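You operate a simulated robot arm through the tools that you are given. There is no shell and no other tool.

The job below is to be done with a simulated robot arm. You get a single attempt, and the scene is never put back.

## Task
Clamp the black stub on the clamp bar and grease its centre hole.
Fine: stand it at the bar's stop, push the jaw up to it with fingers out of the gap, then grease from the yellow pot; yellow brush back in its cup. Set down upright: what you pick out, yellow brush. A coat counts when it lies all over at full strength: go over it till it gets no stronger.

Only the result counts: the job must be done as asked and must still hold three seconds after the hand-in. Knocking over, shifting, dropping, spilling or breaking anything else fails it.

## Robot
A 6-joint arm with a two-finger parallel gripper, fixed in place. Base frame: the origin is at the foot of the arm, x ahead of it, y to its left, z up; the work surface is at about z = 0.985. Lengths are in m, angles in rad, forces in N, time in s.
With the tool pointing down near the work surface it reaches from about 0.18 to 0.62 m from the base axis. Its first joint turns from -1.152 to 1.152 rad. Payload 2.7 kg.
The TCP is the grasp point between the finger pads, 0.023 m short of the fingertips. In the tool frame z runs along the fingers and y along their closing line. Largest opening 0.094 m; finger width 0.038, thickness 0.01; the body of the gripper, 0.054 by 0.096 m, starts 0.039 m behind the TCP.
Orientation is told as [roll, pitch, yaw] about the base's x, y, z axes, in that order, counted from this pose: with the fingers straight down and closing along the base's y, the tool's x points along the base's -x, its y along +y and its z along -z.

## Interface
- The arm moves only by the tool nudge_tool. Its argument "steps" is a list that holds one entry, the list of rows, each a list of 7 numbers: the shift along the base's x, y, z in units of 150 mm (1.0 is 150 mm), then the turn, a rotation vector about the base's x, y, z in units of 60 degrees (1.0 is 60 degrees), then the finger opening in m, from 0 to 0.094. In form: [[[x, y, z, wx, wy, wz, hand], ...]]. A call has 1 to 20 rows; each row is the pose to reach, as a shift and turn from the pose commanded when the call began. A call with a number of a shift or a turn outside -1 to 1 is refused whole. Rows are played at 5 a second. More than 0.05 m and 0.15 rad between two rows, or a gripper value outside its range, and nothing of the call is played. Where a pose cannot be reached the arm comes as near as it can. A force on the tool above 90 N (or 10 N above the force at the start of the call, whichever is more), or a blocked arm, ends the call early, and 0.2 s more pass. The fingers move at their own pace (about 0.045 m/s each) and stop on an object; they squeeze with about 23 N. The grip force told is the motor's: it shows also when the fingers shut on nothing. Time passes only in rows, and 0.2 s behind the last, so rows that repeat a pose let the fingers close. It gives the time, the measured TCP pose, the force on the tool (base axes), the opening and the grip force at its end, in the units of the frame above (readings bear some noise), with the torque about the TCP (base axes, N m) and any sound that the robot's microphone picked up.
- Cameras (640 x 400 px; columns grow to the right, rows downward): "scene" is fixed at [0.0848, -0.4394, 1.4089]; the picture's right is [0.68, -0.73, 0.00], its down [-0.39, -0.36, -0.85] and it looks along [0.62, 0.58, -0.53] (base axes); focal length 214 px, centre (320, 200). "wrist" rides on the gripper at [0.086, 0.016, -0.075] in the tool frame; the picture's right is [-0.18, 0.98, 0.00], its down [-0.58, -0.11, -0.81] and it looks along [-0.79, -0.15, 0.59] (tool axes); focal length 243 px, centre (320, 200).
- get_image(camera): a new picture of that camera. No time passes.
- probe_pixels(camera, pixels): there is no depth. For up to 12 entries [column, row, z] of the newest picture of that camera ("zoom" is the newest enlarged one), the place [x, y] in the base frame at which the ray of that pixel passes the height z, good to about 0.002 m. No time passes.
- inspect(camera, box): a new picture of the part [left, top, right, bottom] of that camera's present view, enlarged. No time passes.
- hand_in(): hands the job in; it is judged then, once.

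Unless the task says otherwise, let go and move clear before handing in.

The tools are called after "Emit:" as a command line: name --argument value ..., lists and objects as JSON in quotes. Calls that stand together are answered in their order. nudge_tool: Moves the arm, as the interface text tells. Its arguments: {"type":"object","properties":{"steps":{"type":"array"}},"required":["steps"]} The other tools are called the same way: get_image (camera) takes a picture; probe_pixels (camera, pixels) gives the place at which the rays of pixels pass given heights; inspect (camera, box) takes an enlarged picture of a part of a camera's view; hand_in () hands the job in.

At the start:

```text
clock: 0.0
ee_pos: [0.2939, -0.0004, 1.3409]
orientation: [0.0, -0.001, 0.002]
contact_force: [0.5, 0.0, -0.4]
moment: [0.02, 0.02, 0.03]
gripper_width: 0.0941
grasp_force: 0.0
```

scene: 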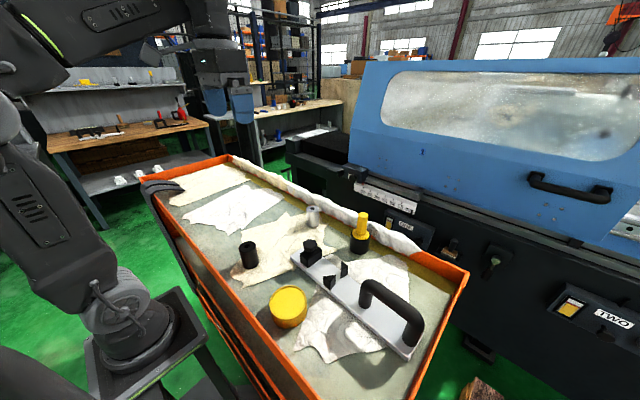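
wrist: 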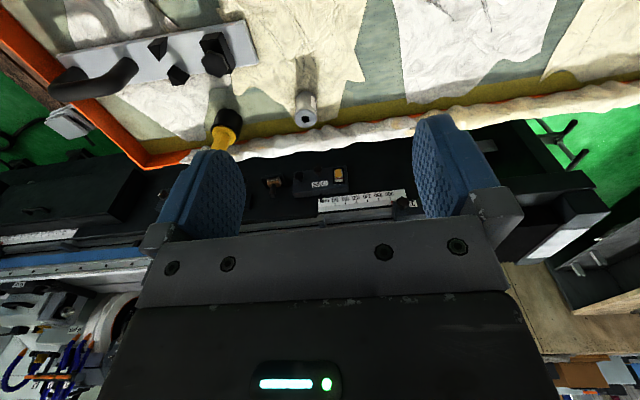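

The scene picture shows a black stub at about (249,255), a grey one at (313,215), the yellow brush in its cup at (360,230), the yellow pot at (288,307) and the clamp bar from (310,250) to (410,340). I'll enlarge those parts first.

Emit:
inspect --camera "scene" --box '[220, 190, 440, 370]'

Emit:
inspect --camera "scene" --box '[280, 220, 360, 300]'

Emit:
inspect --camera "wrist" --box '[40, 10, 340, 180]'

```text
2.22 times, centred on (330, 280) of scene
```

zoom: 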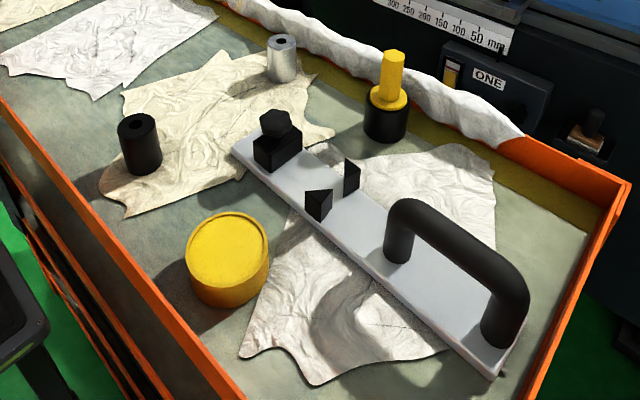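

```text
5.00 times, centred on (320, 260) of scene
```

zoom: 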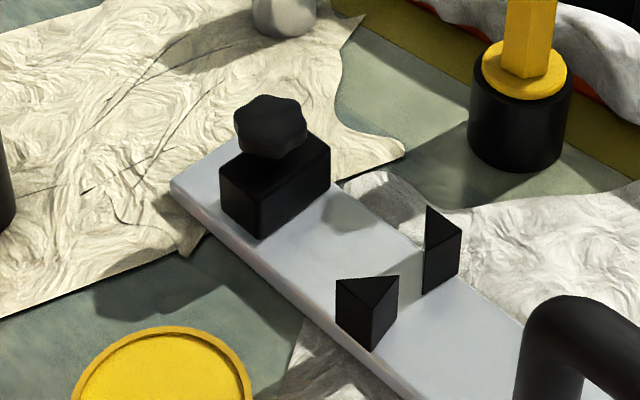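

```text
2.13 times, centred on (190, 95) of wrist
```

zoom: 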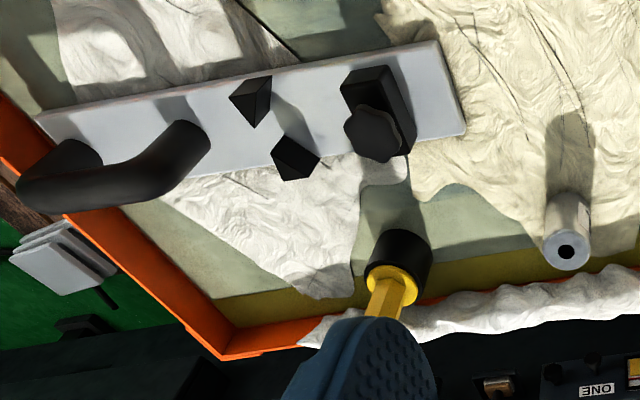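

The V stop is the pair of wedges and the jaw is the knobbed block at the bar's near end. I'll enlarge the stub, pot and brush and then measure.

Emit:
inspect --camera "scene" --box '[225, 225, 289, 265]'

Emit:
inspect --camera "scene" --box '[250, 275, 330, 335]'

Emit:
inspect --camera "scene" --box '[290, 195, 380, 260]'

Emit:
probe_pixels --camera "scene" --pixels '[[250, 264, 0.985], [248, 245, 1.03], [313, 224, 0.985], [360, 246, 0.985], [288, 318, 0.985], [292, 257, 0.995], [407, 358, 0.995], [324, 252, 0.985]]'

```text
10.00 times, centred on (257, 245) of scene
```

zoom: 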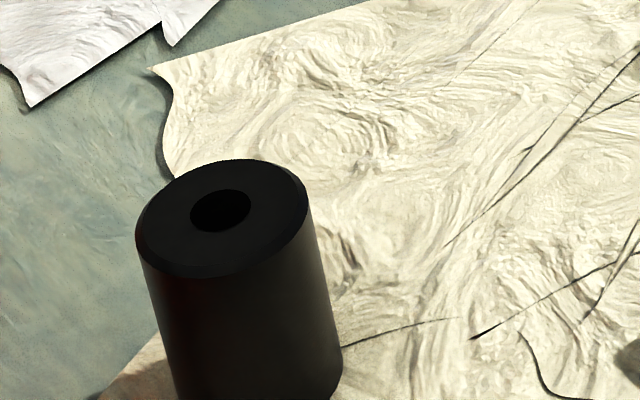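

```text
6.67 times, centred on (290, 305) of scene
```

zoom: 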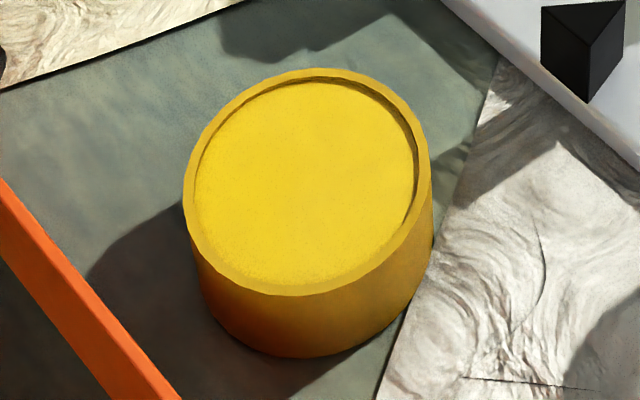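

```text
6.15 times, centred on (335, 228) of scene
```

zoom: 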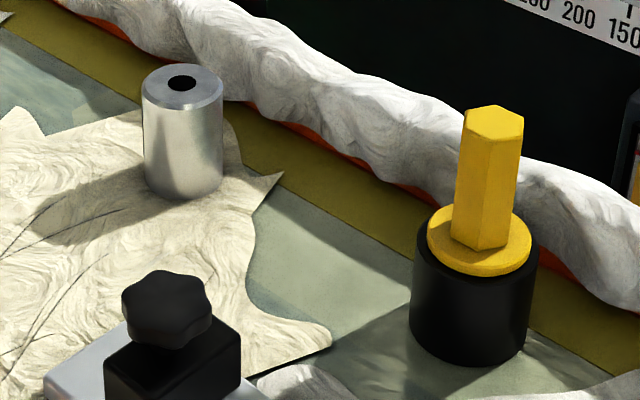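

```text
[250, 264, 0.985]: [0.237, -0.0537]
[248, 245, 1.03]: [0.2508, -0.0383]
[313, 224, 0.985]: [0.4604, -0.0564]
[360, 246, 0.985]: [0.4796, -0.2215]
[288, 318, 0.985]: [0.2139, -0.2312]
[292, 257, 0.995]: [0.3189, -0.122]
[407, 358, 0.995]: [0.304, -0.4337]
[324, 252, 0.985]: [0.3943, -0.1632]
```

The bar lies along y at x≈0.3–0.36, the stub is near (0.24,-0.05), the pot near (0.22,-0.23) and the brush near (0.48,-0.22). I'll move the wrist camera for a closer look at the bar.

Emit:
nudge_tool --steps '[[[-0.06, -0.16, -0.1, 0, 0, 0, 0.094], [-0.12, -0.33, -0.2, 0, 0, 0, 0.094], [-0.18, -0.5, -0.3, 0, 0, 0, 0.094], [-0.24, -0.66, -0.4, 0, 0, 0, 0.094], [-0.3, -0.83, -0.5, 0, 0, 0, 0.094], [-0.36, -1.0, -0.6, 0, 0, 0, 0.094], [-0.36, -1.0, -0.6, 0, 0, 0, 0.094]]]'

Emit:
get_image --camera "wrist"

Emit:
get_image --camera "scene"

```text
clock: 1.6
ee_pos: [0.2398, -0.1502, 1.2508]
orientation: [0.0, 0.0, -0.001]
contact_force: [0.2, 0.4, 0.3]
moment: [0.03, -0.02, 0.01]
gripper_width: 0.094
grasp_force: 0.0
```

```text
taken
```

wrist: 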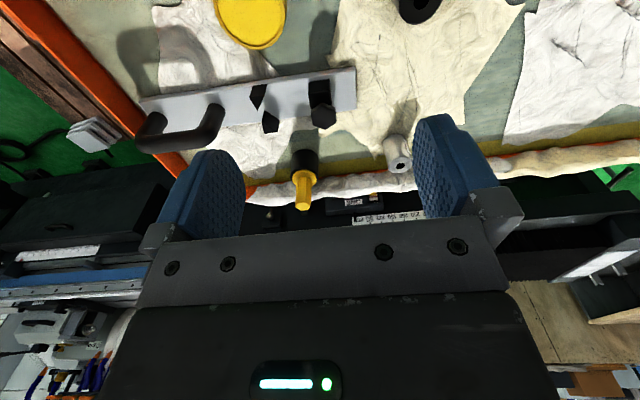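

```text
taken
```

scene: 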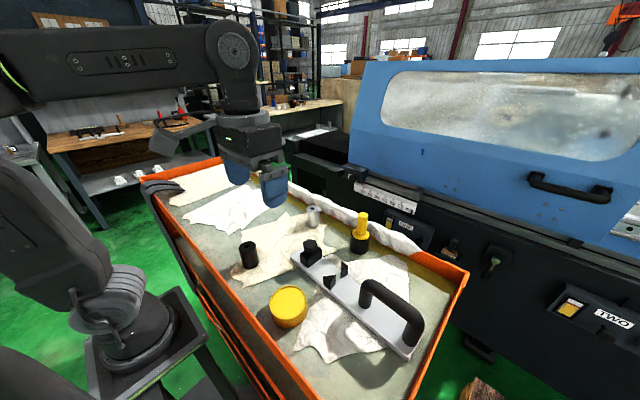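

The jaw, stops and stub crowd the top of the wrist picture (rows 0–120). I'll tilt the tool forward so that the camera looks further down.

Emit:
nudge_tool --steps '[[[0, 0, 0, 0, 0.12, 0, 0.094], [0, 0, 0, 0, 0.24, 0, 0.094], [0, 0, 0, 0, 0.36, 0, 0.094], [0, 0, 0, 0, 0.48, 0, 0.094], [0, 0, 0, 0, 0.6, 0, 0.094], [0, 0, 0, 0, 0.6, 0, 0.094]]]'

Emit:
get_image --camera "wrist"

```text
clock: 3.0
ee_pos: [0.233, -0.1579, 1.2171]
orientation: [-0.002, 0.629, 0.0]
contact_force: [0.7, -0.2, -0.5]
moment: [0.0, 0.01, 0.0]
gripper_width: 0.0937
grasp_force: 0.1
out of reach, approached as far as the arm can: row 4, 5, 6
```

```text
taken
```

wrist: 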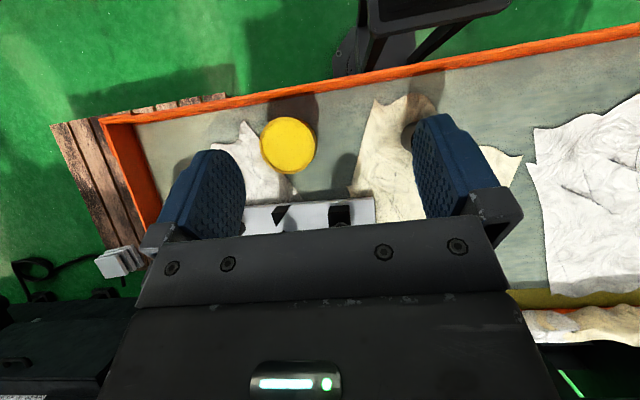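

That tilt was too much, and rows 4–6 were out of reach. I'll turn back to about 15 degrees.

Emit:
nudge_tool --steps '[[[0, 0, 0, 0, -0.12, 0, 0.094], [0, 0, 0, 0, -0.24, 0, 0.094], [0, 0, 0, 0, -0.36, 0, 0.094], [0, 0, 0, 0, -0.36, 0, 0.094]]]'

Emit:
get_image --camera "wrist"

```text
clock: 4.0
ee_pos: [0.2318, -0.1579, 1.2141]
orientation: [0.0, 0.248, -0.001]
contact_force: [0.1, -0.8, -0.3]
moment: [-0.02, 0.0, 0.02]
gripper_width: 0.0939
grasp_force: 0.1
```

```text
taken
```

wrist: 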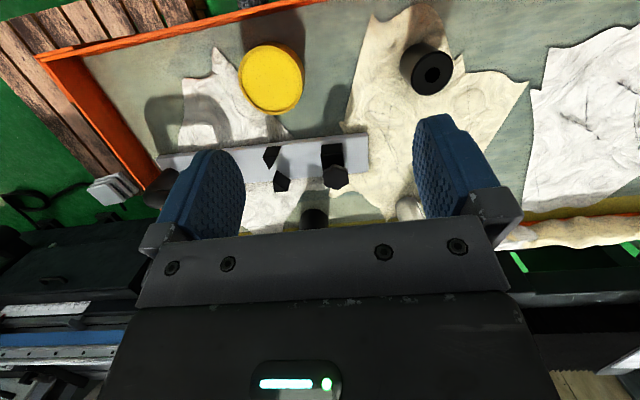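

This view shows the bar edge from (160,160) to (368,150), the wedges at (271,157) and (282,184), the jaw at (333,155), and the stub's hole at (432,75). I'll enlarge each to measure.

Emit:
inspect --camera "wrist" --box '[250, 120, 378, 200]'

Emit:
inspect --camera "wrist" --box '[384, 30, 480, 110]'

Emit:
inspect --camera "wrist" --box '[220, 30, 324, 120]'

```text
5.00 times, centred on (314, 160) of wrist
```

zoom: 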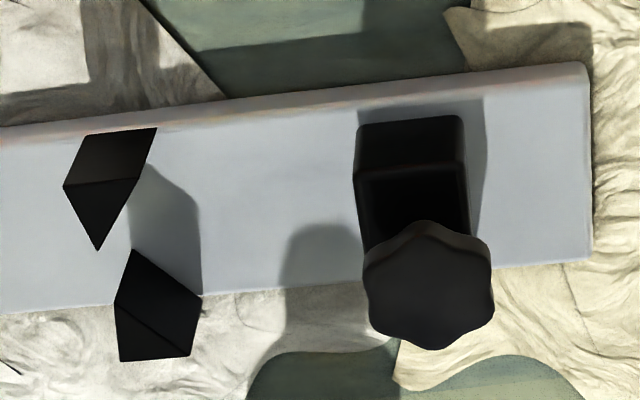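

```text
5.00 times, centred on (432, 70) of wrist
```

zoom: 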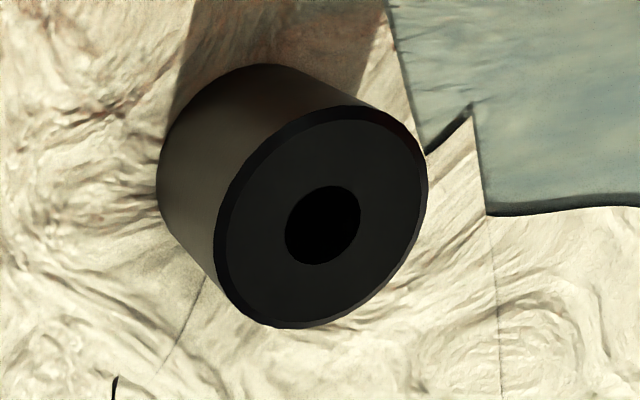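

```text
4.44 times, centred on (272, 75) of wrist
```

zoom: 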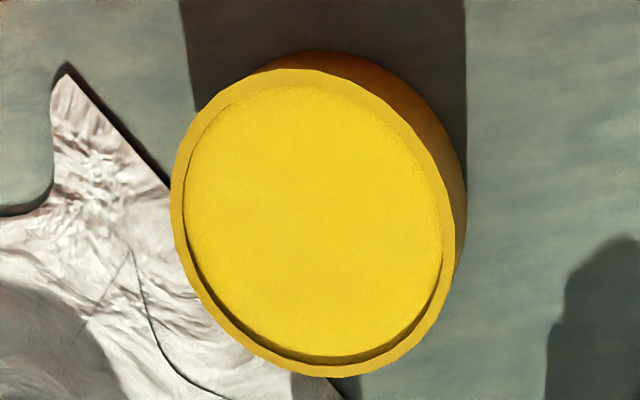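

I'll triangulate the main points from both cameras at two heights each: stub hole, wedge tops, jaw, pot rim and bar edges.

Emit:
probe_pixels --camera "wrist" --pixels '[[432.4, 74.8, 0.985], [432.4, 74.8, 1.045], [278, 155.6, 0.985], [278, 155.6, 1.045], [269.4, 170.2, 0.985], [269.4, 170.2, 1.045], [269, 80, 0.985], [269, 80, 1.045], [334.4, 175, 0.985], [334.4, 175, 1.045], [367, 132.5, 0.985], [367, 132.5, 1.045]]'

Emit:
probe_pixels --camera "scene" --pixels '[[247, 246.1, 0.985], [247, 246.1, 1.045], [323.2, 275.8, 0.985], [323.2, 275.8, 1.045], [335.8, 275.2, 0.985], [335.8, 275.2, 1.045], [288, 304, 0.985], [288, 304, 1.045], [310, 244, 0.985], [310, 244, 1.045]]'

```text
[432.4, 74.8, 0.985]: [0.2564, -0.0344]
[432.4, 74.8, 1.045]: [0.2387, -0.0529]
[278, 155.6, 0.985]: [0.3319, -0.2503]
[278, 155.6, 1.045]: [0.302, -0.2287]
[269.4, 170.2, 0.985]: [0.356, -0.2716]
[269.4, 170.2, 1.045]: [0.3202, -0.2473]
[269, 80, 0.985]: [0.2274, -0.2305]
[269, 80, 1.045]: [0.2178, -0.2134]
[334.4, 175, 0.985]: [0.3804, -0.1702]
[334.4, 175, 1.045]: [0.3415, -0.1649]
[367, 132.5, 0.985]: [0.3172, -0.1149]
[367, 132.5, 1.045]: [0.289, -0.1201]
```

```text
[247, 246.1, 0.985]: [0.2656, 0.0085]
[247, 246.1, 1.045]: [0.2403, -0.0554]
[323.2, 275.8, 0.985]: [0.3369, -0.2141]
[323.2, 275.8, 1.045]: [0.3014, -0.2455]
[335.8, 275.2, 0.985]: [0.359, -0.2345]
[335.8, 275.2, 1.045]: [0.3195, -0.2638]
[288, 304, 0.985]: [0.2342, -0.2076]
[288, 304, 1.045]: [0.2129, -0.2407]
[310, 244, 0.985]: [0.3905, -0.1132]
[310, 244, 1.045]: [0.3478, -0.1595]
```

The stub top is at about (0.2405,-0.052,1.042) and the wedge tops are at z≈1.0265, with the V faces at 45° opening toward +y. Next I'll measure the jaw block, the bar surface and the second wedge.

Emit:
probe_pixels --camera "wrist" --pixels '[[272.8, 180.6, 1.0265], [288.4, 191, 1.0265], [343.2, 154.4, 0.985], [343.2, 154.4, 1.045], [321.6, 155.6, 0.985], [321.6, 155.6, 1.045], [368, 134, 1.0], [368, 172, 1.0], [321.6, 144.4, 1.0], [342.4, 143, 1.0], [267.2, 147, 1.0], [281.4, 145.6, 1.0]]'

Emit:
probe_pixels --camera "scene" --pixels '[[300, 256.6, 0.985], [300, 256.6, 1.045], [307.6, 260.6, 0.985], [307.6, 260.6, 1.045], [307.6, 267.6, 0.985], [307.6, 267.6, 1.045], [322, 251, 1.02], [290.2, 257, 1.0], [290.2, 257, 0.99]]'

Emit:
inspect --camera "wrist" --box '[220, 140, 380, 230]'

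```text
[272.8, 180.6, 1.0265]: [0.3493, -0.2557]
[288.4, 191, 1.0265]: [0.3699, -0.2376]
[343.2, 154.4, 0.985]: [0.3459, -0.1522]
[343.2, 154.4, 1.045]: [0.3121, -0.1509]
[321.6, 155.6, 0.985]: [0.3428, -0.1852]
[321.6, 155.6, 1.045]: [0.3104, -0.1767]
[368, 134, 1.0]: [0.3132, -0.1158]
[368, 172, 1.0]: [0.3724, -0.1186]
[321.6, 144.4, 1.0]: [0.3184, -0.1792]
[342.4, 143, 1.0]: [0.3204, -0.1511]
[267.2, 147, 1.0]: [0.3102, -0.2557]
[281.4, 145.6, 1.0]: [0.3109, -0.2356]
```

```text
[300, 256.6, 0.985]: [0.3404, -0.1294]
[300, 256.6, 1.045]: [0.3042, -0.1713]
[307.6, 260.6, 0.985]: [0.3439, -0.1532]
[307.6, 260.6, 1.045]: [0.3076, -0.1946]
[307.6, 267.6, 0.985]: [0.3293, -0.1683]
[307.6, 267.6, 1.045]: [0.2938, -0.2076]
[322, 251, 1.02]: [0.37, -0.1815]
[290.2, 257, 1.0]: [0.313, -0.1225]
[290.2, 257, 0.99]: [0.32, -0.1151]
```

```text
4.00 times, centred on (300, 185) of wrist
```

zoom: 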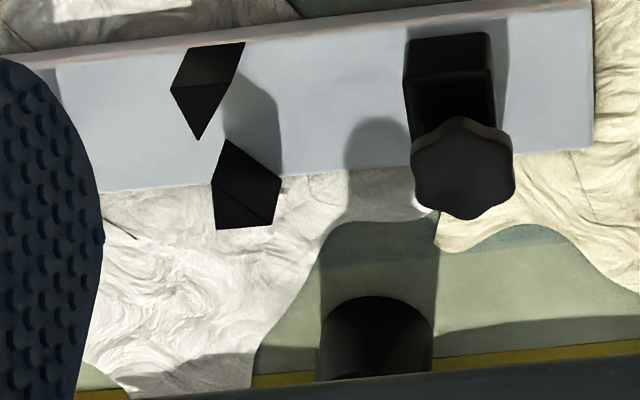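

The bar's yaw is about -0.04 rad, with its top near z 0.997. The V's virtual apex is near (0.3405,-0.264), and the jaw's front and rear faces are near y=-0.180 and -0.151. I'll level the tool and hover over the stub at (0.2405,-0.052).

Emit:
nudge_tool --steps '[[[0.015, 0.18, -0.1, 0, -0.06, 0, 0.094], [0.03, 0.36, -0.2, 0, -0.12, 0, 0.094], [0.045, 0.53, -0.35, 0, -0.18, 0, 0.094], [0.058, 0.706, -0.494, 0, -0.237, 0, 0.094], [0.058, 0.706, -0.494, 0, -0.237, 0, 0.094]]]'

Emit:
get_image --camera "wrist"

Emit:
get_image --camera "scene"

```text
clock: 5.2
ee_pos: [0.2413, -0.052, 1.1406]
orientation: [0.0, 0.003, -0.004]
contact_force: [0.3, -0.6, 0.6]
moment: [0.01, 0.02, 0.02]
gripper_width: 0.0942
grasp_force: 0.0
```

```text
taken
```

wrist: 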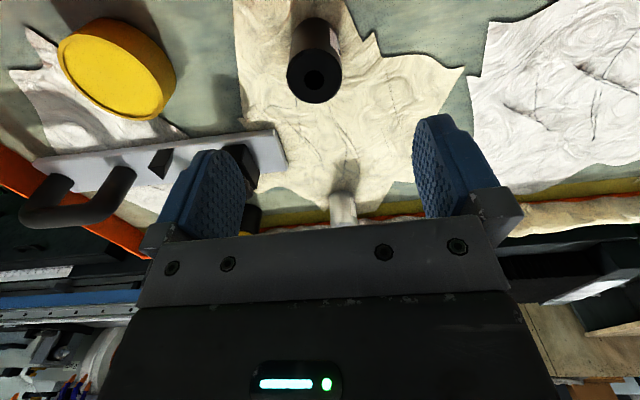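

```text
taken
```

scene: 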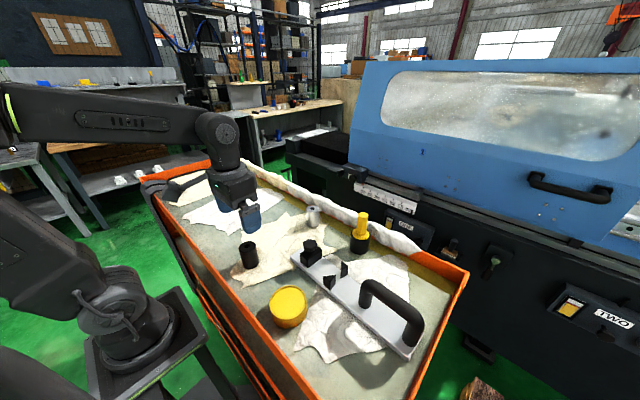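

Emit:
inspect --camera "wrist" --box '[270, 5, 366, 110]'

Emit:
probe_pixels --camera "wrist" --pixels '[[314.5, 81, 1.042], [287, 77, 1.042], [342, 77, 1.042], [314.5, 103, 1.042]]'

Emit:
inspect --camera "wrist" --box '[20, 110, 300, 230]'

```text
3.81 times, centred on (318, 58) of wrist
```

zoom: 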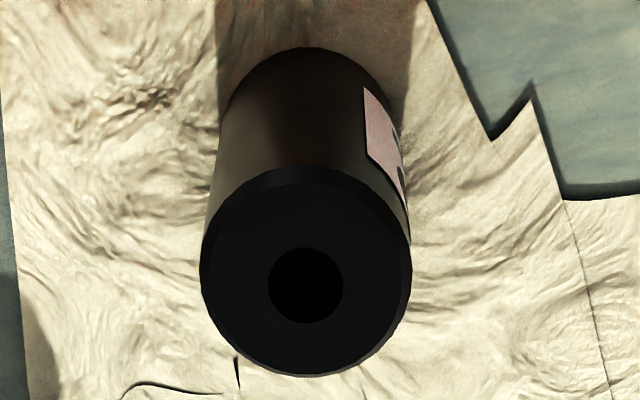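

```text
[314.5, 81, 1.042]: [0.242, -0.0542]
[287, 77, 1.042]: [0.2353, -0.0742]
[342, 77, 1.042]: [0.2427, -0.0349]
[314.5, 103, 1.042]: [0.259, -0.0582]
```

```text
2.29 times, centred on (160, 170) of wrist
```

zoom: 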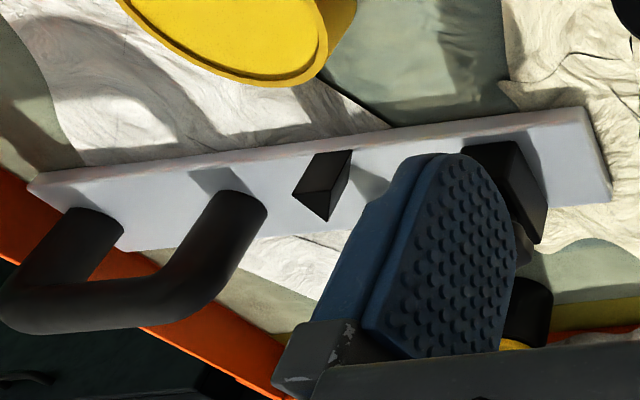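

The hole at (314.3,80.3) gives a stub centre of about (0.241,-0.0537) with a diameter near 0.040. I'll lower to TCP z 1.042, so the tips overlap the top 23 mm, and close.

Emit:
nudge_tool --steps '[[[0.005, -0.01, -0.2, 0, 0, 0, 0.09], [0.005, -0.01, -0.4, 0, 0, 0, 0.09], [0.005, -0.01, -0.55, 0, 0, 0, 0.09], [0.005, -0.01, -0.653, 0, 0, 0, 0.09], [0.005, -0.01, -0.653, 0, 0, 0, 0.06], [0.005, -0.01, -0.653, 0, 0, 0, 0.03], [0.005, -0.01, -0.653, 0, 0, 0, 0.03], [0.005, -0.01, -0.653, 0, 0, 0, 0.03], [0.005, -0.01, -0.653, 0, 0, 0, 0.03]]]'

Emit:
get_image --camera "wrist"

Emit:
inspect --camera "scene" --box '[210, 190, 330, 280]'

```text
clock: 7.2
ee_pos: [0.2419, -0.0531, 1.0437]
orientation: [0.0, 0.004, 0.0]
contact_force: [0.3, -0.2, 0.8]
moment: [-0.02, -0.03, 0.01]
gripper_width: 0.0395
grasp_force: 23.1
```

```text
taken
```

wrist: 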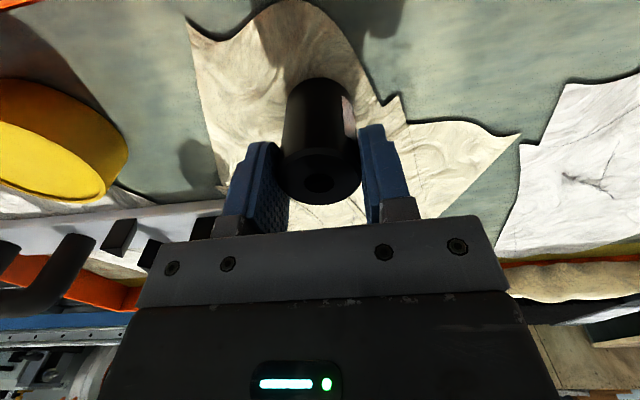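

```text
4.44 times, centred on (270, 235) of scene
```

zoom: 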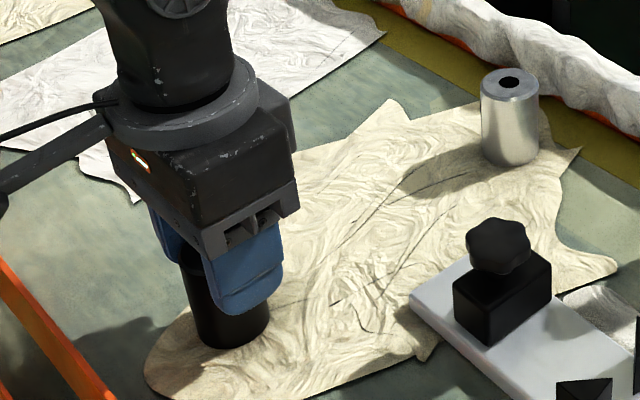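

The stub is held, with an opening of 0.0395 and a grip of 23 N. I'll look at the tag on its side, then lift.

Emit:
inspect --camera "wrist" --box '[270, 70, 380, 205]'

Emit:
nudge_tool --steps '[[[0, 0, 0.1, 0, 0, 0, 0.03], [0, 0, 0.3, 0, 0, 0, 0.03], [0, 0, 0.5, 0, 0, 0, 0.03], [0, 0, 0.5, 0, 0, 0, 0.03]]]'

Emit:
get_image --camera "wrist"

Emit:
inspect --camera "scene" --box '[210, 170, 330, 280]'

```text
2.96 times, centred on (325, 138) of wrist
```

zoom: 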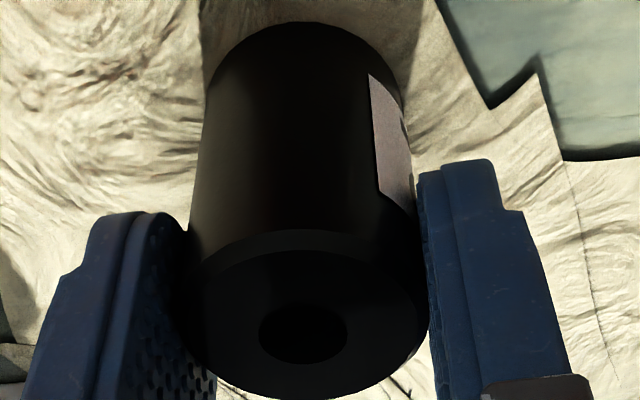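

```text
clock: 8.2
ee_pos: [0.2431, -0.0539, 1.1175]
orientation: [0.0, 0.004, -0.001]
contact_force: [-0.6, 0.4, -6.2]
moment: [-0.01, 0.02, 0.02]
gripper_width: 0.0396
grasp_force: 22.7
```

```text
taken
```

wrist: 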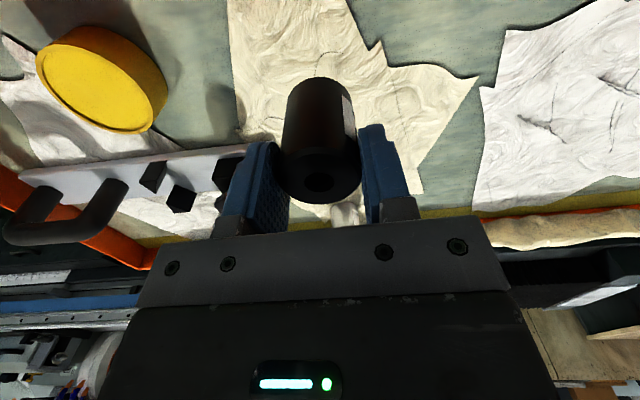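

```text
3.64 times, centred on (270, 225) of scene
```

zoom: 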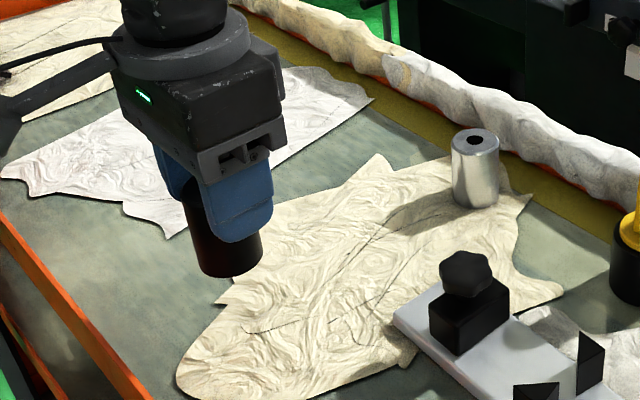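

The stub is lifted and weighs about 6.2 N. I'll carry it high towards the stop.

Emit:
nudge_tool --steps '[[[0.0, 0.0, 0.2, 0, 0, 0, 0.03], [0.1, -0.2, 0.29, 0, 0, 0, 0.03], [0.2, -0.43, 0.29, 0, 0, 0, 0.03], [0.3, -0.66, 0.29, 0, 0, 0, 0.03], [0.391, -0.843, 0.29, 0, 0, 0, 0.03], [0.391, -0.843, 0.29, 0, 0, 0, 0.03]]]'

Emit:
nudge_tool --steps '[[[0.1, -0.15, 0, 0, 0, 0, 0.03], [0.2, -0.25, 0, 0, 0, 0, 0.03], [0.273, -0.35, 0, 0, 0, 0, 0.03], [0.273, -0.35, 0, 0, 0, 0, 0.03]]]'

Emit:
get_image --camera "wrist"

Emit:
inspect --camera "scene" --box '[260, 190, 420, 310]'

```text
clock: 9.6
ee_pos: [0.3016, -0.1779, 1.1596]
orientation: [0.0, 0.005, -0.001]
contact_force: [0.2, -0.5, -5.5]
moment: [0.01, 0.0, 0.0]
gripper_width: 0.0394
grasp_force: 23.0
```

```text
clock: 10.6
ee_pos: [0.3412, -0.2322, 1.1605]
orientation: [-0.001, 0.004, 0.002]
contact_force: [0.9, -0.5, -5.3]
moment: [0.03, -0.02, 0.01]
gripper_width: 0.0397
grasp_force: 22.7
```

```text
taken
```

wrist: 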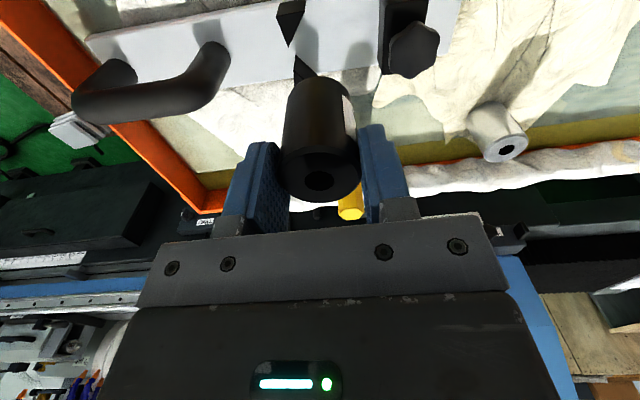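

```text
3.33 times, centred on (340, 250) of scene
```

zoom: 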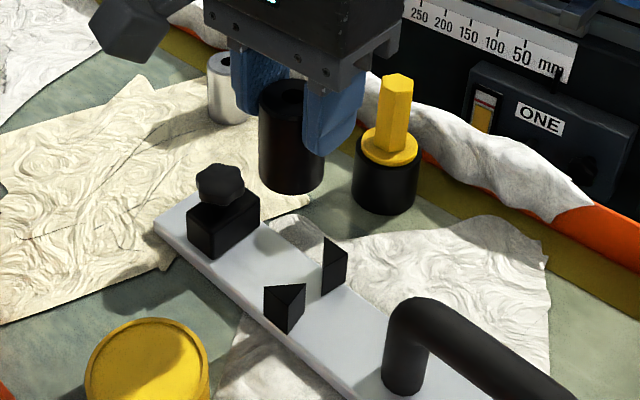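

The stub hangs above the stop at (0.341,-0.232). I'll lower until its foot is about 10 mm over the bar and check the alignment.

Emit:
nudge_tool --steps '[[[0, 0, -0.2, 0, 0, 0, 0.03], [0, 0, -0.4, 0, 0, 0, 0.03], [0, 0, -0.55, 0, 0, 0, 0.03], [0, 0, -0.62, 0, 0, 0, 0.03], [0, 0, -0.62, 0, 0, 0, 0.03]]]'

Emit:
get_image --camera "wrist"

Emit:
inspect --camera "scene" --box '[280, 210, 380, 290]'

Emit:
inspect --camera "wrist" --box '[180, 0, 460, 200]'

```text
clock: 11.8
ee_pos: [0.3435, -0.2303, 1.0679]
orientation: [0.001, 0.004, 0.0]
contact_force: [0.1, 1.0, -6.6]
moment: [0.01, 0.03, 0.03]
gripper_width: 0.0399
grasp_force: 23.2
```

```text
taken
```

wrist: 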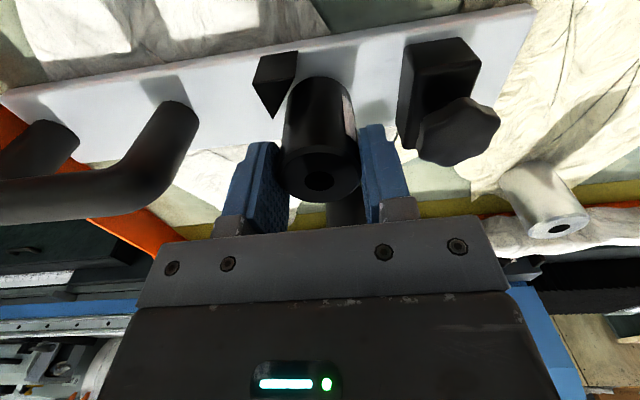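

```text
5.00 times, centred on (330, 250) of scene
```

zoom: 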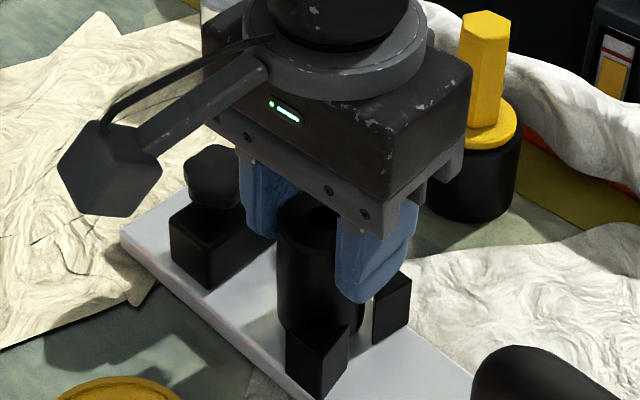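

```text
2.00 times, centred on (320, 100) of wrist
```

zoom: 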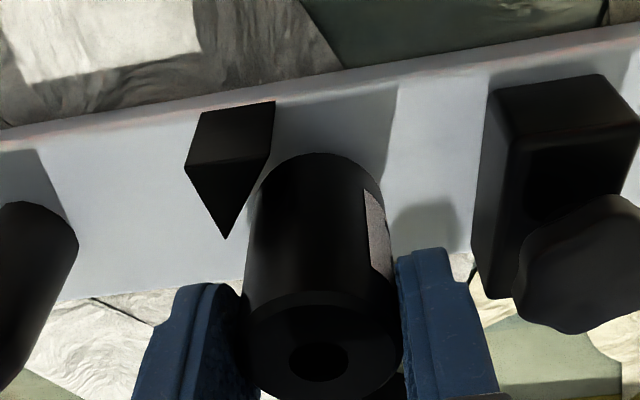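

The wedge and the jaw block show clearly in this close view. I'll measure them again before the final descent.

Emit:
probe_pixels --camera "wrist" --pixels '[[273, 119, 1.0265], [296, 79, 1.0265], [253, 84, 1.0265], [297.5, 51, 0.997], [407, 79, 1.022], [404, 45, 0.997], [240, 58, 0.997], [470, 22, 0.997], [30, 92, 0.997], [456, 43, 0.997], [405.5, 62, 1.022]]'

Emit:
inspect --camera "wrist" --box '[380, 20, 540, 180]'

```text
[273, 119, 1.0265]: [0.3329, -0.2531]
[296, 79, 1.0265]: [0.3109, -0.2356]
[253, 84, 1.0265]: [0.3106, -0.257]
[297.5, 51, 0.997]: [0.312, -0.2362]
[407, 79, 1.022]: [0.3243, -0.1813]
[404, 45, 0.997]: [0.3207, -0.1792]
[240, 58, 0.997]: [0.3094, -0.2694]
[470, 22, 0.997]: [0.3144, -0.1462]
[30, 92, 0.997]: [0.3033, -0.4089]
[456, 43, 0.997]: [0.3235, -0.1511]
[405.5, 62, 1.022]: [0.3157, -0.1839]
```

```text
2.50 times, centred on (460, 100) of wrist
```

zoom: 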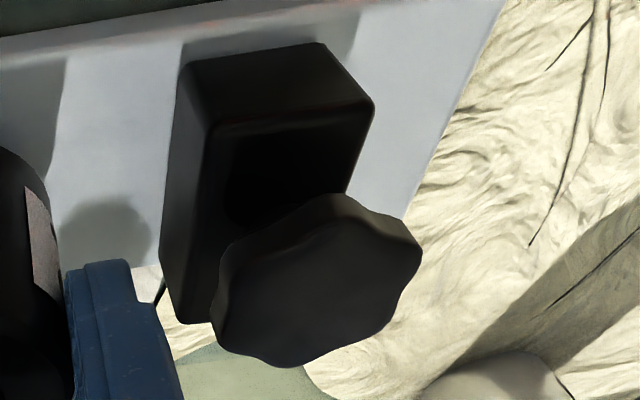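

The seat in the V should be near (0.341,-0.237), and I'm at y≈-0.2325. I'll shift 2 mm toward the stop and lower gently, watching the force.

Emit:
nudge_tool --steps '[[[0, -0.013, -0.04, 0, 0, 0, 0.03], [0, -0.013, -0.075, 0, 0, 0, 0.03], [0, -0.013, -0.08, 0, 0, 0, 0.03], [0, -0.013, -0.08, 0, 0, 0, 0.03]]]'

Emit:
inspect --camera "scene" --box '[290, 220, 370, 290]'

Emit:
inspect --camera "wrist" --box '[180, 0, 460, 200]'

```text
clock: 12.8
ee_pos: [0.3427, -0.2338, 1.057]
orientation: [-0.001, -0.001, 0.0]
contact_force: [-2.0, 4.1, 17.0]
moment: [0.3, 0.02, 0.17]
gripper_width: 0.0395
grasp_force: 22.6
```

```text
5.71 times, centred on (330, 255) of scene
```

zoom: 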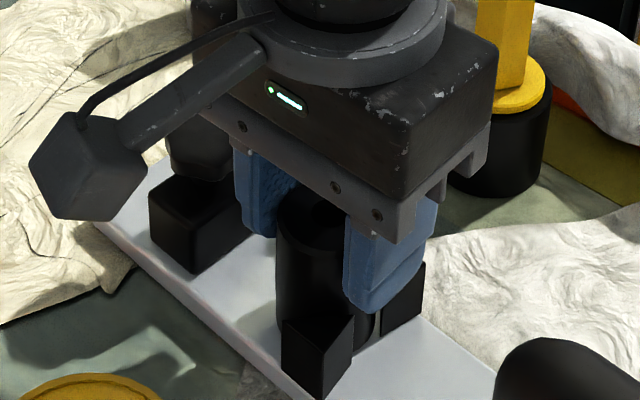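

```text
2.00 times, centred on (320, 100) of wrist
```

zoom: 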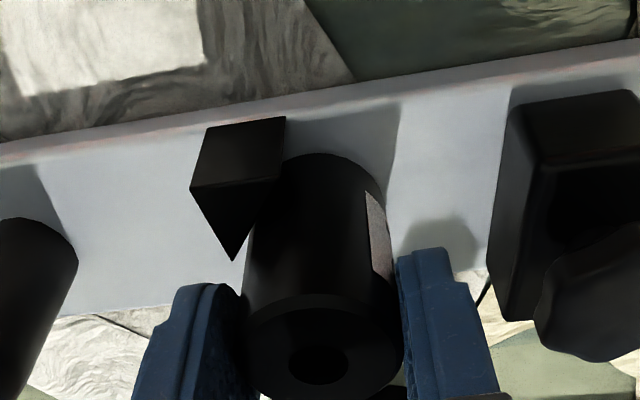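

The stub stands on the bar (vertical force +17 N) and lightly touches the V (+4 N in y). I'll ease the load, open to 0.060 and rise clear.

Emit:
nudge_tool --steps '[[[0, 0, 0.004, 0, 0, 0, 0.03], [0, 0, 0.005, 0, 0, 0, 0.045], [0, 0, 0.005, 0, 0, 0, 0.06], [0, 0, 0.005, 0, 0, 0, 0.06], [0, 0, 0.005, 0, 0, 0, 0.06]]]'

Emit:
inspect --camera "wrist" --box '[180, 0, 460, 200]'

```text
clock: 14.0
ee_pos: [0.3421, -0.2347, 1.0574]
orientation: [0.0, 0.003, -0.001]
contact_force: [-0.2, 0.1, 0.0]
moment: [-0.03, -0.02, -0.02]
gripper_width: 0.0598
grasp_force: 0.0
```

```text
2.00 times, centred on (320, 100) of wrist
```

zoom: 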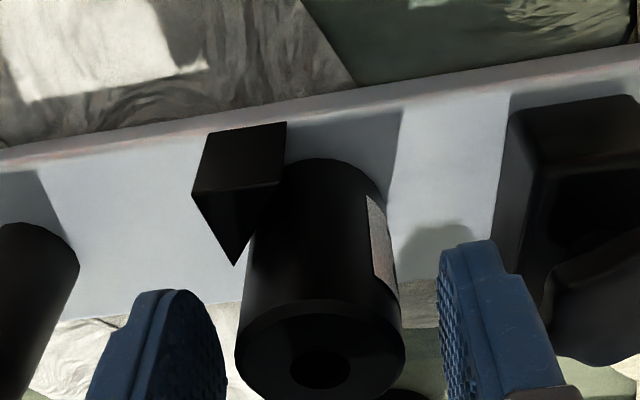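

It's released and free, with zero force. I'll rise straight up and move behind the jaw on the +y side while closing the fingers.

Emit:
nudge_tool --steps '[[[0, 0, 0.2, 0, 0, 0, 0.06], [0, 0, 0.45, 0, 0, 0, 0.06], [0, 0, 0.65, 0, 0, 0, 0.06], [0.01, 0.25, 0.65, 0, 0, 0, 0.03], [0.02, 0.5, 0.65, 0, 0, 0, 0.0], [0.023, 0.71, 0.65, 0, 0, 0, 0.0], [0.023, 0.71, 0.65, 0, 0, 0, 0.0]]]'

Emit:
get_image --camera "wrist"

Emit:
inspect --camera "scene" --box '[280, 210, 380, 290]'

```text
clock: 15.6
ee_pos: [0.3441, -0.1283, 1.1534]
orientation: [-0.002, 0.004, -0.003]
contact_force: [-0.2, 0.6, -0.7]
moment: [0.02, -0.01, -0.02]
gripper_width: 0.0001
grasp_force: 22.9
```

```text
taken
```

wrist: 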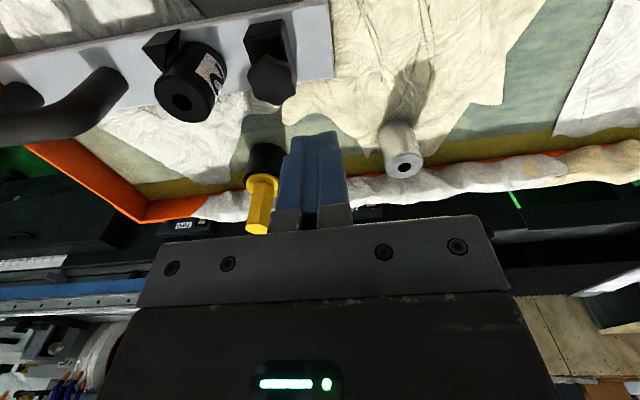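

```text
5.00 times, centred on (330, 250) of scene
```

zoom: 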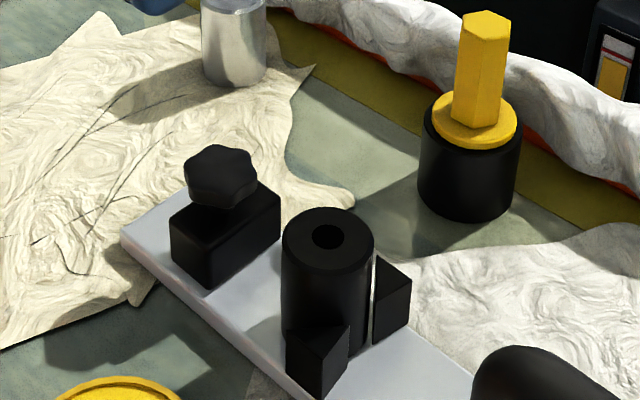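

The stub stands upright at the V. I'll check the label on it and the jaw's rear face before descending.

Emit:
inspect --camera "wrist" --box '[130, 10, 340, 130]'

Emit:
inspect --camera "wrist" --box '[230, 10, 350, 120]'

```text
3.05 times, centred on (235, 70) of wrist
```

zoom: 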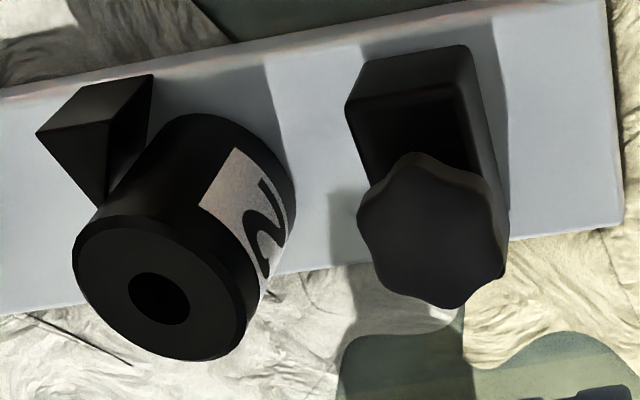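

```text
3.64 times, centred on (290, 65) of wrist
```

zoom: 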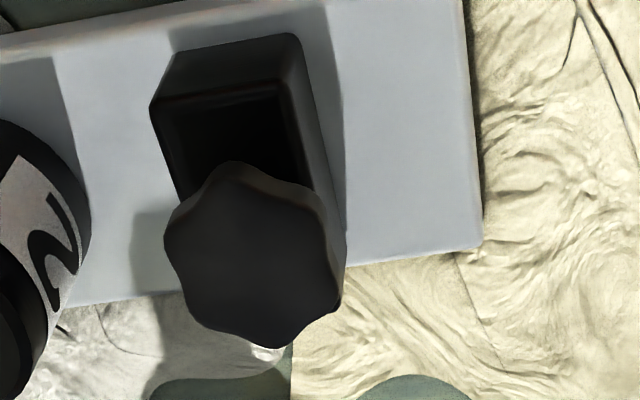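

Emit:
probe_pixels --camera "wrist" --pixels '[[284.5, 33.4, 1.022], [249, 38, 1.022], [295.5, 73, 1.0], [329, 12, 0.998], [334, 77, 0.998], [284, 60, 1.052], [272, 107, 1.052]]'

```text
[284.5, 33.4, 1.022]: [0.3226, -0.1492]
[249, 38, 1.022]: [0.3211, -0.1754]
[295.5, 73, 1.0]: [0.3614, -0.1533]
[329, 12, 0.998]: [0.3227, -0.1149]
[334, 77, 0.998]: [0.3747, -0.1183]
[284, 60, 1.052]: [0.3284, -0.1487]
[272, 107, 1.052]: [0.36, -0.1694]
```

The jaw's rear face is at y≈-0.150 and the bar's end is at y≈-0.117, so the closed fingers fit at y=-0.128. I'll descend with the tips a few mm above the bar.

Emit:
nudge_tool --steps '[[[0, 0, -0.25, 0, 0, 0, 0], [0, 0, -0.5, 0, 0, 0, 0], [0, 0, -0.7, 0, 0, 0, 0], [0, 0, -0.82, 0, 0, 0, 0], [0, 0, -0.82, 0, 0, 0, 0]]]'

Emit:
inspect --camera "scene" --box '[280, 210, 380, 290]'

Emit:
get_image --camera "wrist"

```text
clock: 16.8
ee_pos: [0.3466, -0.1272, 1.0303]
orientation: [-0.002, 0.003, 0.0]
contact_force: [-0.7, 0.1, 0.5]
moment: [0.01, -0.02, 0.01]
gripper_width: 0.0002
grasp_force: 22.7
```

```text
5.00 times, centred on (330, 250) of scene
```

zoom: 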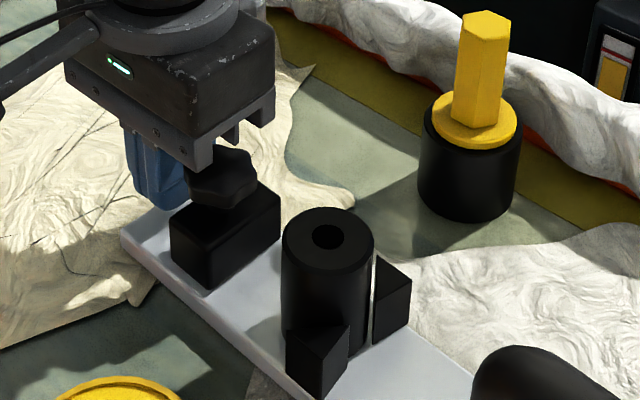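

```text
taken
```

wrist: 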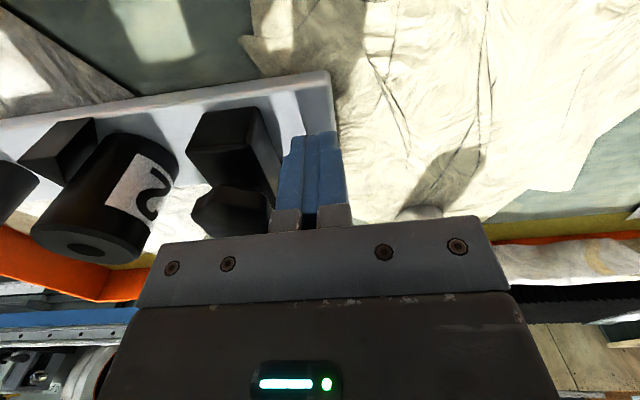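

The fingers are behind the jaw, clear of the knob. I'll start pushing toward the stop in small steps.

Emit:
nudge_tool --steps '[[[0, -0.04, 0, 0, 0, 0, 0], [0, -0.07, 0, 0, 0, 0, 0], [0, -0.09, 0, 0, 0, 0, 0], [-0.001, -0.11, 0, 0, 0, 0, 0], [-0.002, -0.13, 0, 0, 0, 0, 0], [-0.003, -0.15, 0, 0, 0, 0, 0], [-0.004, -0.17, 0, 0, 0, 0, 0], [-0.004, -0.17, 0, 0, 0, 0, 0]]]'

Emit:
inspect --camera "scene" --box '[280, 210, 380, 290]'

Emit:
get_image --camera "wrist"

```text
clock: 18.6
ee_pos: [0.3442, -0.154, 1.0307]
orientation: [0.001, 0.003, -0.001]
contact_force: [-0.4, -0.1, -0.2]
moment: [0.0, 0.0, -0.01]
gripper_width: 0.0002
grasp_force: 23.1
```

```text
5.00 times, centred on (330, 250) of scene
```

zoom: 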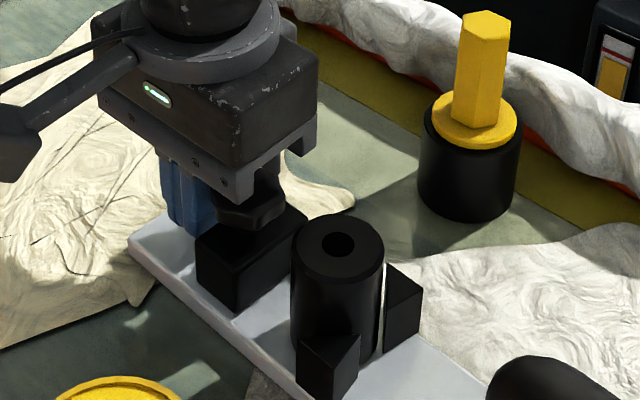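

```text
taken
```

wrist: 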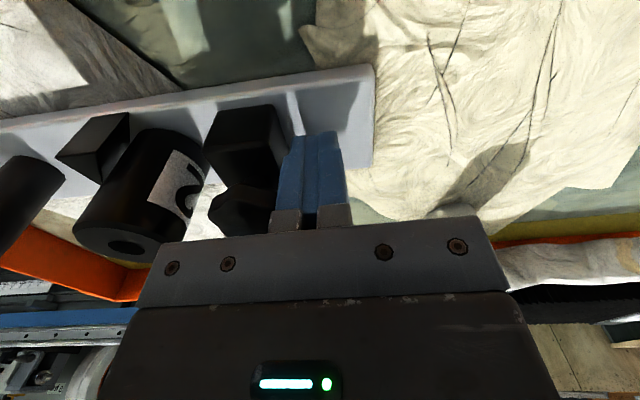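

The force is back near zero, but comparing the scene zooms, the bar's corner went from (120,236) to (128,242), so the bar itself slid a little. I'll measure that before pushing further.

Emit:
probe_pixels --camera "scene" --pixels '[[290, 257.2, 0.998], [291.6, 258.4, 0.998], [331.4, 247.2, 1.055], [333.8, 248.8, 1.055], [334, 301, 0.998]]'

Emit:
inspect --camera "wrist" --box '[40, 50, 400, 270]'

Emit:
inspect --camera "scene" --box '[280, 220, 440, 370]'

```text
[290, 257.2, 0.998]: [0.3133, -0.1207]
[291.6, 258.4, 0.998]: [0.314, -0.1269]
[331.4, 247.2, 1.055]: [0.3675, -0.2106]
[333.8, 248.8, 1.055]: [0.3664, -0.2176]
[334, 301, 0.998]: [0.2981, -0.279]
```

```text
1.78 times, centred on (220, 160) of wrist
```

zoom: 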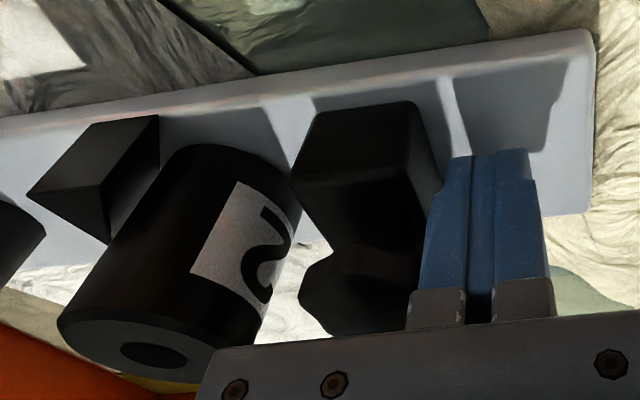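

```text
2.67 times, centred on (360, 295) of scene
```

zoom: 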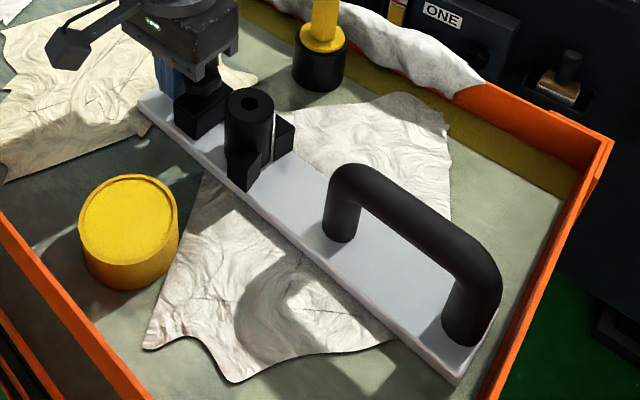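

The bar slid about 6 mm while the jaw moved 13 mm. I'll try a much slower push of 0.3 mm per row to see whether the bar then stays put.

Emit:
nudge_tool --steps '[[[0, -0.002, 0, 0, 0, 0, 0], [0, -0.004, 0, 0, 0, 0, 0], [0, -0.006, 0, 0, 0, 0, 0], [0, -0.008, 0, 0, 0, 0, 0], [0, -0.01, 0, 0, 0, 0, 0], [0, -0.012, 0, 0, 0, 0, 0], [0, -0.014, 0, 0, 0, 0, 0], [0, -0.016, 0, 0, 0, 0, 0], [0, -0.018, 0, 0, 0, 0, 0], [0, -0.02, 0, 0, 0, 0, 0]]]'

Emit:
inspect --camera "scene" --box '[280, 210, 380, 290]'

```text
clock: 20.8
ee_pos: [0.3457, -0.155, 1.0316]
orientation: [0.0, 0.004, 0.001]
contact_force: [-0.9, 0.9, 0.4]
moment: [0.01, -0.02, 0.01]
gripper_width: 0.0
grasp_force: 23.3
```

```text
5.00 times, centred on (330, 250) of scene
```

zoom: 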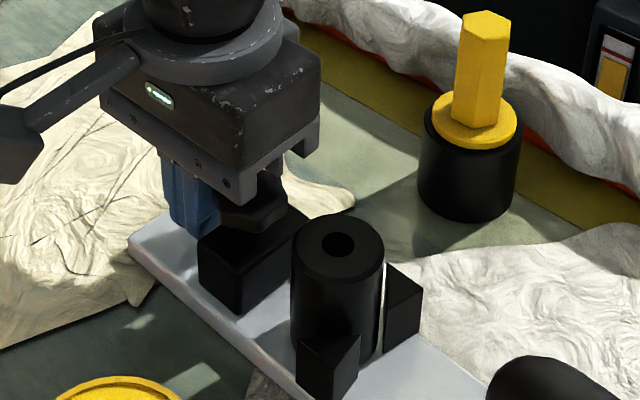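

The bar stayed at (128,242) while the jaw advanced, so slow pushing works. I'll keep going at that pace.

Emit:
nudge_tool --steps '[[[0, -0.0025, 0, 0, 0, 0, 0], [0, -0.005, 0, 0, 0, 0, 0], [0, -0.0075, 0, 0, 0, 0, 0], [0, -0.01, 0, 0, 0, 0, 0], [0, -0.0125, 0, 0, 0, 0, 0], [0, -0.015, 0, 0, 0, 0, 0], [0, -0.0175, 0, 0, 0, 0, 0], [0, -0.02, 0, 0, 0, 0, 0], [0, -0.0225, 0, 0, 0, 0, 0], [0, -0.025, 0, 0, 0, 0, 0], [0, -0.0275, 0, 0, 0, 0, 0], [0, -0.03, 0, 0, 0, 0, 0], [0, -0.0325, 0, 0, 0, 0, 0], [0, -0.035, 0, 0, 0, 0, 0], [0, -0.0375, 0, 0, 0, 0, 0], [0, -0.04, 0, 0, 0, 0, 0], [0, -0.0425, 0, 0, 0, 0, 0], [0, -0.045, 0, 0, 0, 0, 0], [0, -0.0475, 0, 0, 0, 0, 0], [0, -0.05, 0, 0, 0, 0, 0]]]'

Emit:
inspect --camera "scene" --box '[280, 210, 380, 290]'

```text
clock: 25.0
ee_pos: [0.3446, -0.1623, 1.0315]
orientation: [0.0, 0.003, 0.001]
contact_force: [1.1, 1.4, -0.5]
moment: [-0.03, 0.01, 0.01]
gripper_width: 0.0
grasp_force: 23.5
```

```text
5.00 times, centred on (330, 250) of scene
```

zoom: 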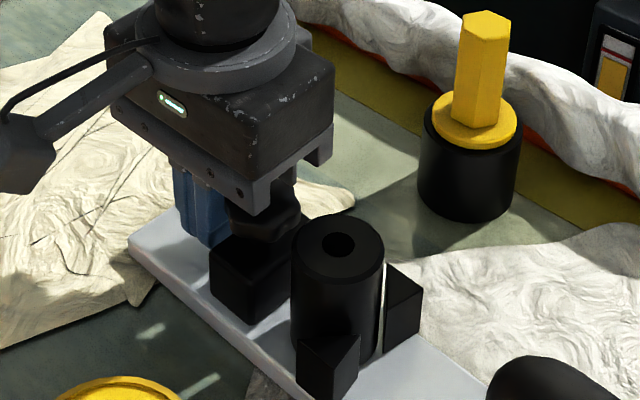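

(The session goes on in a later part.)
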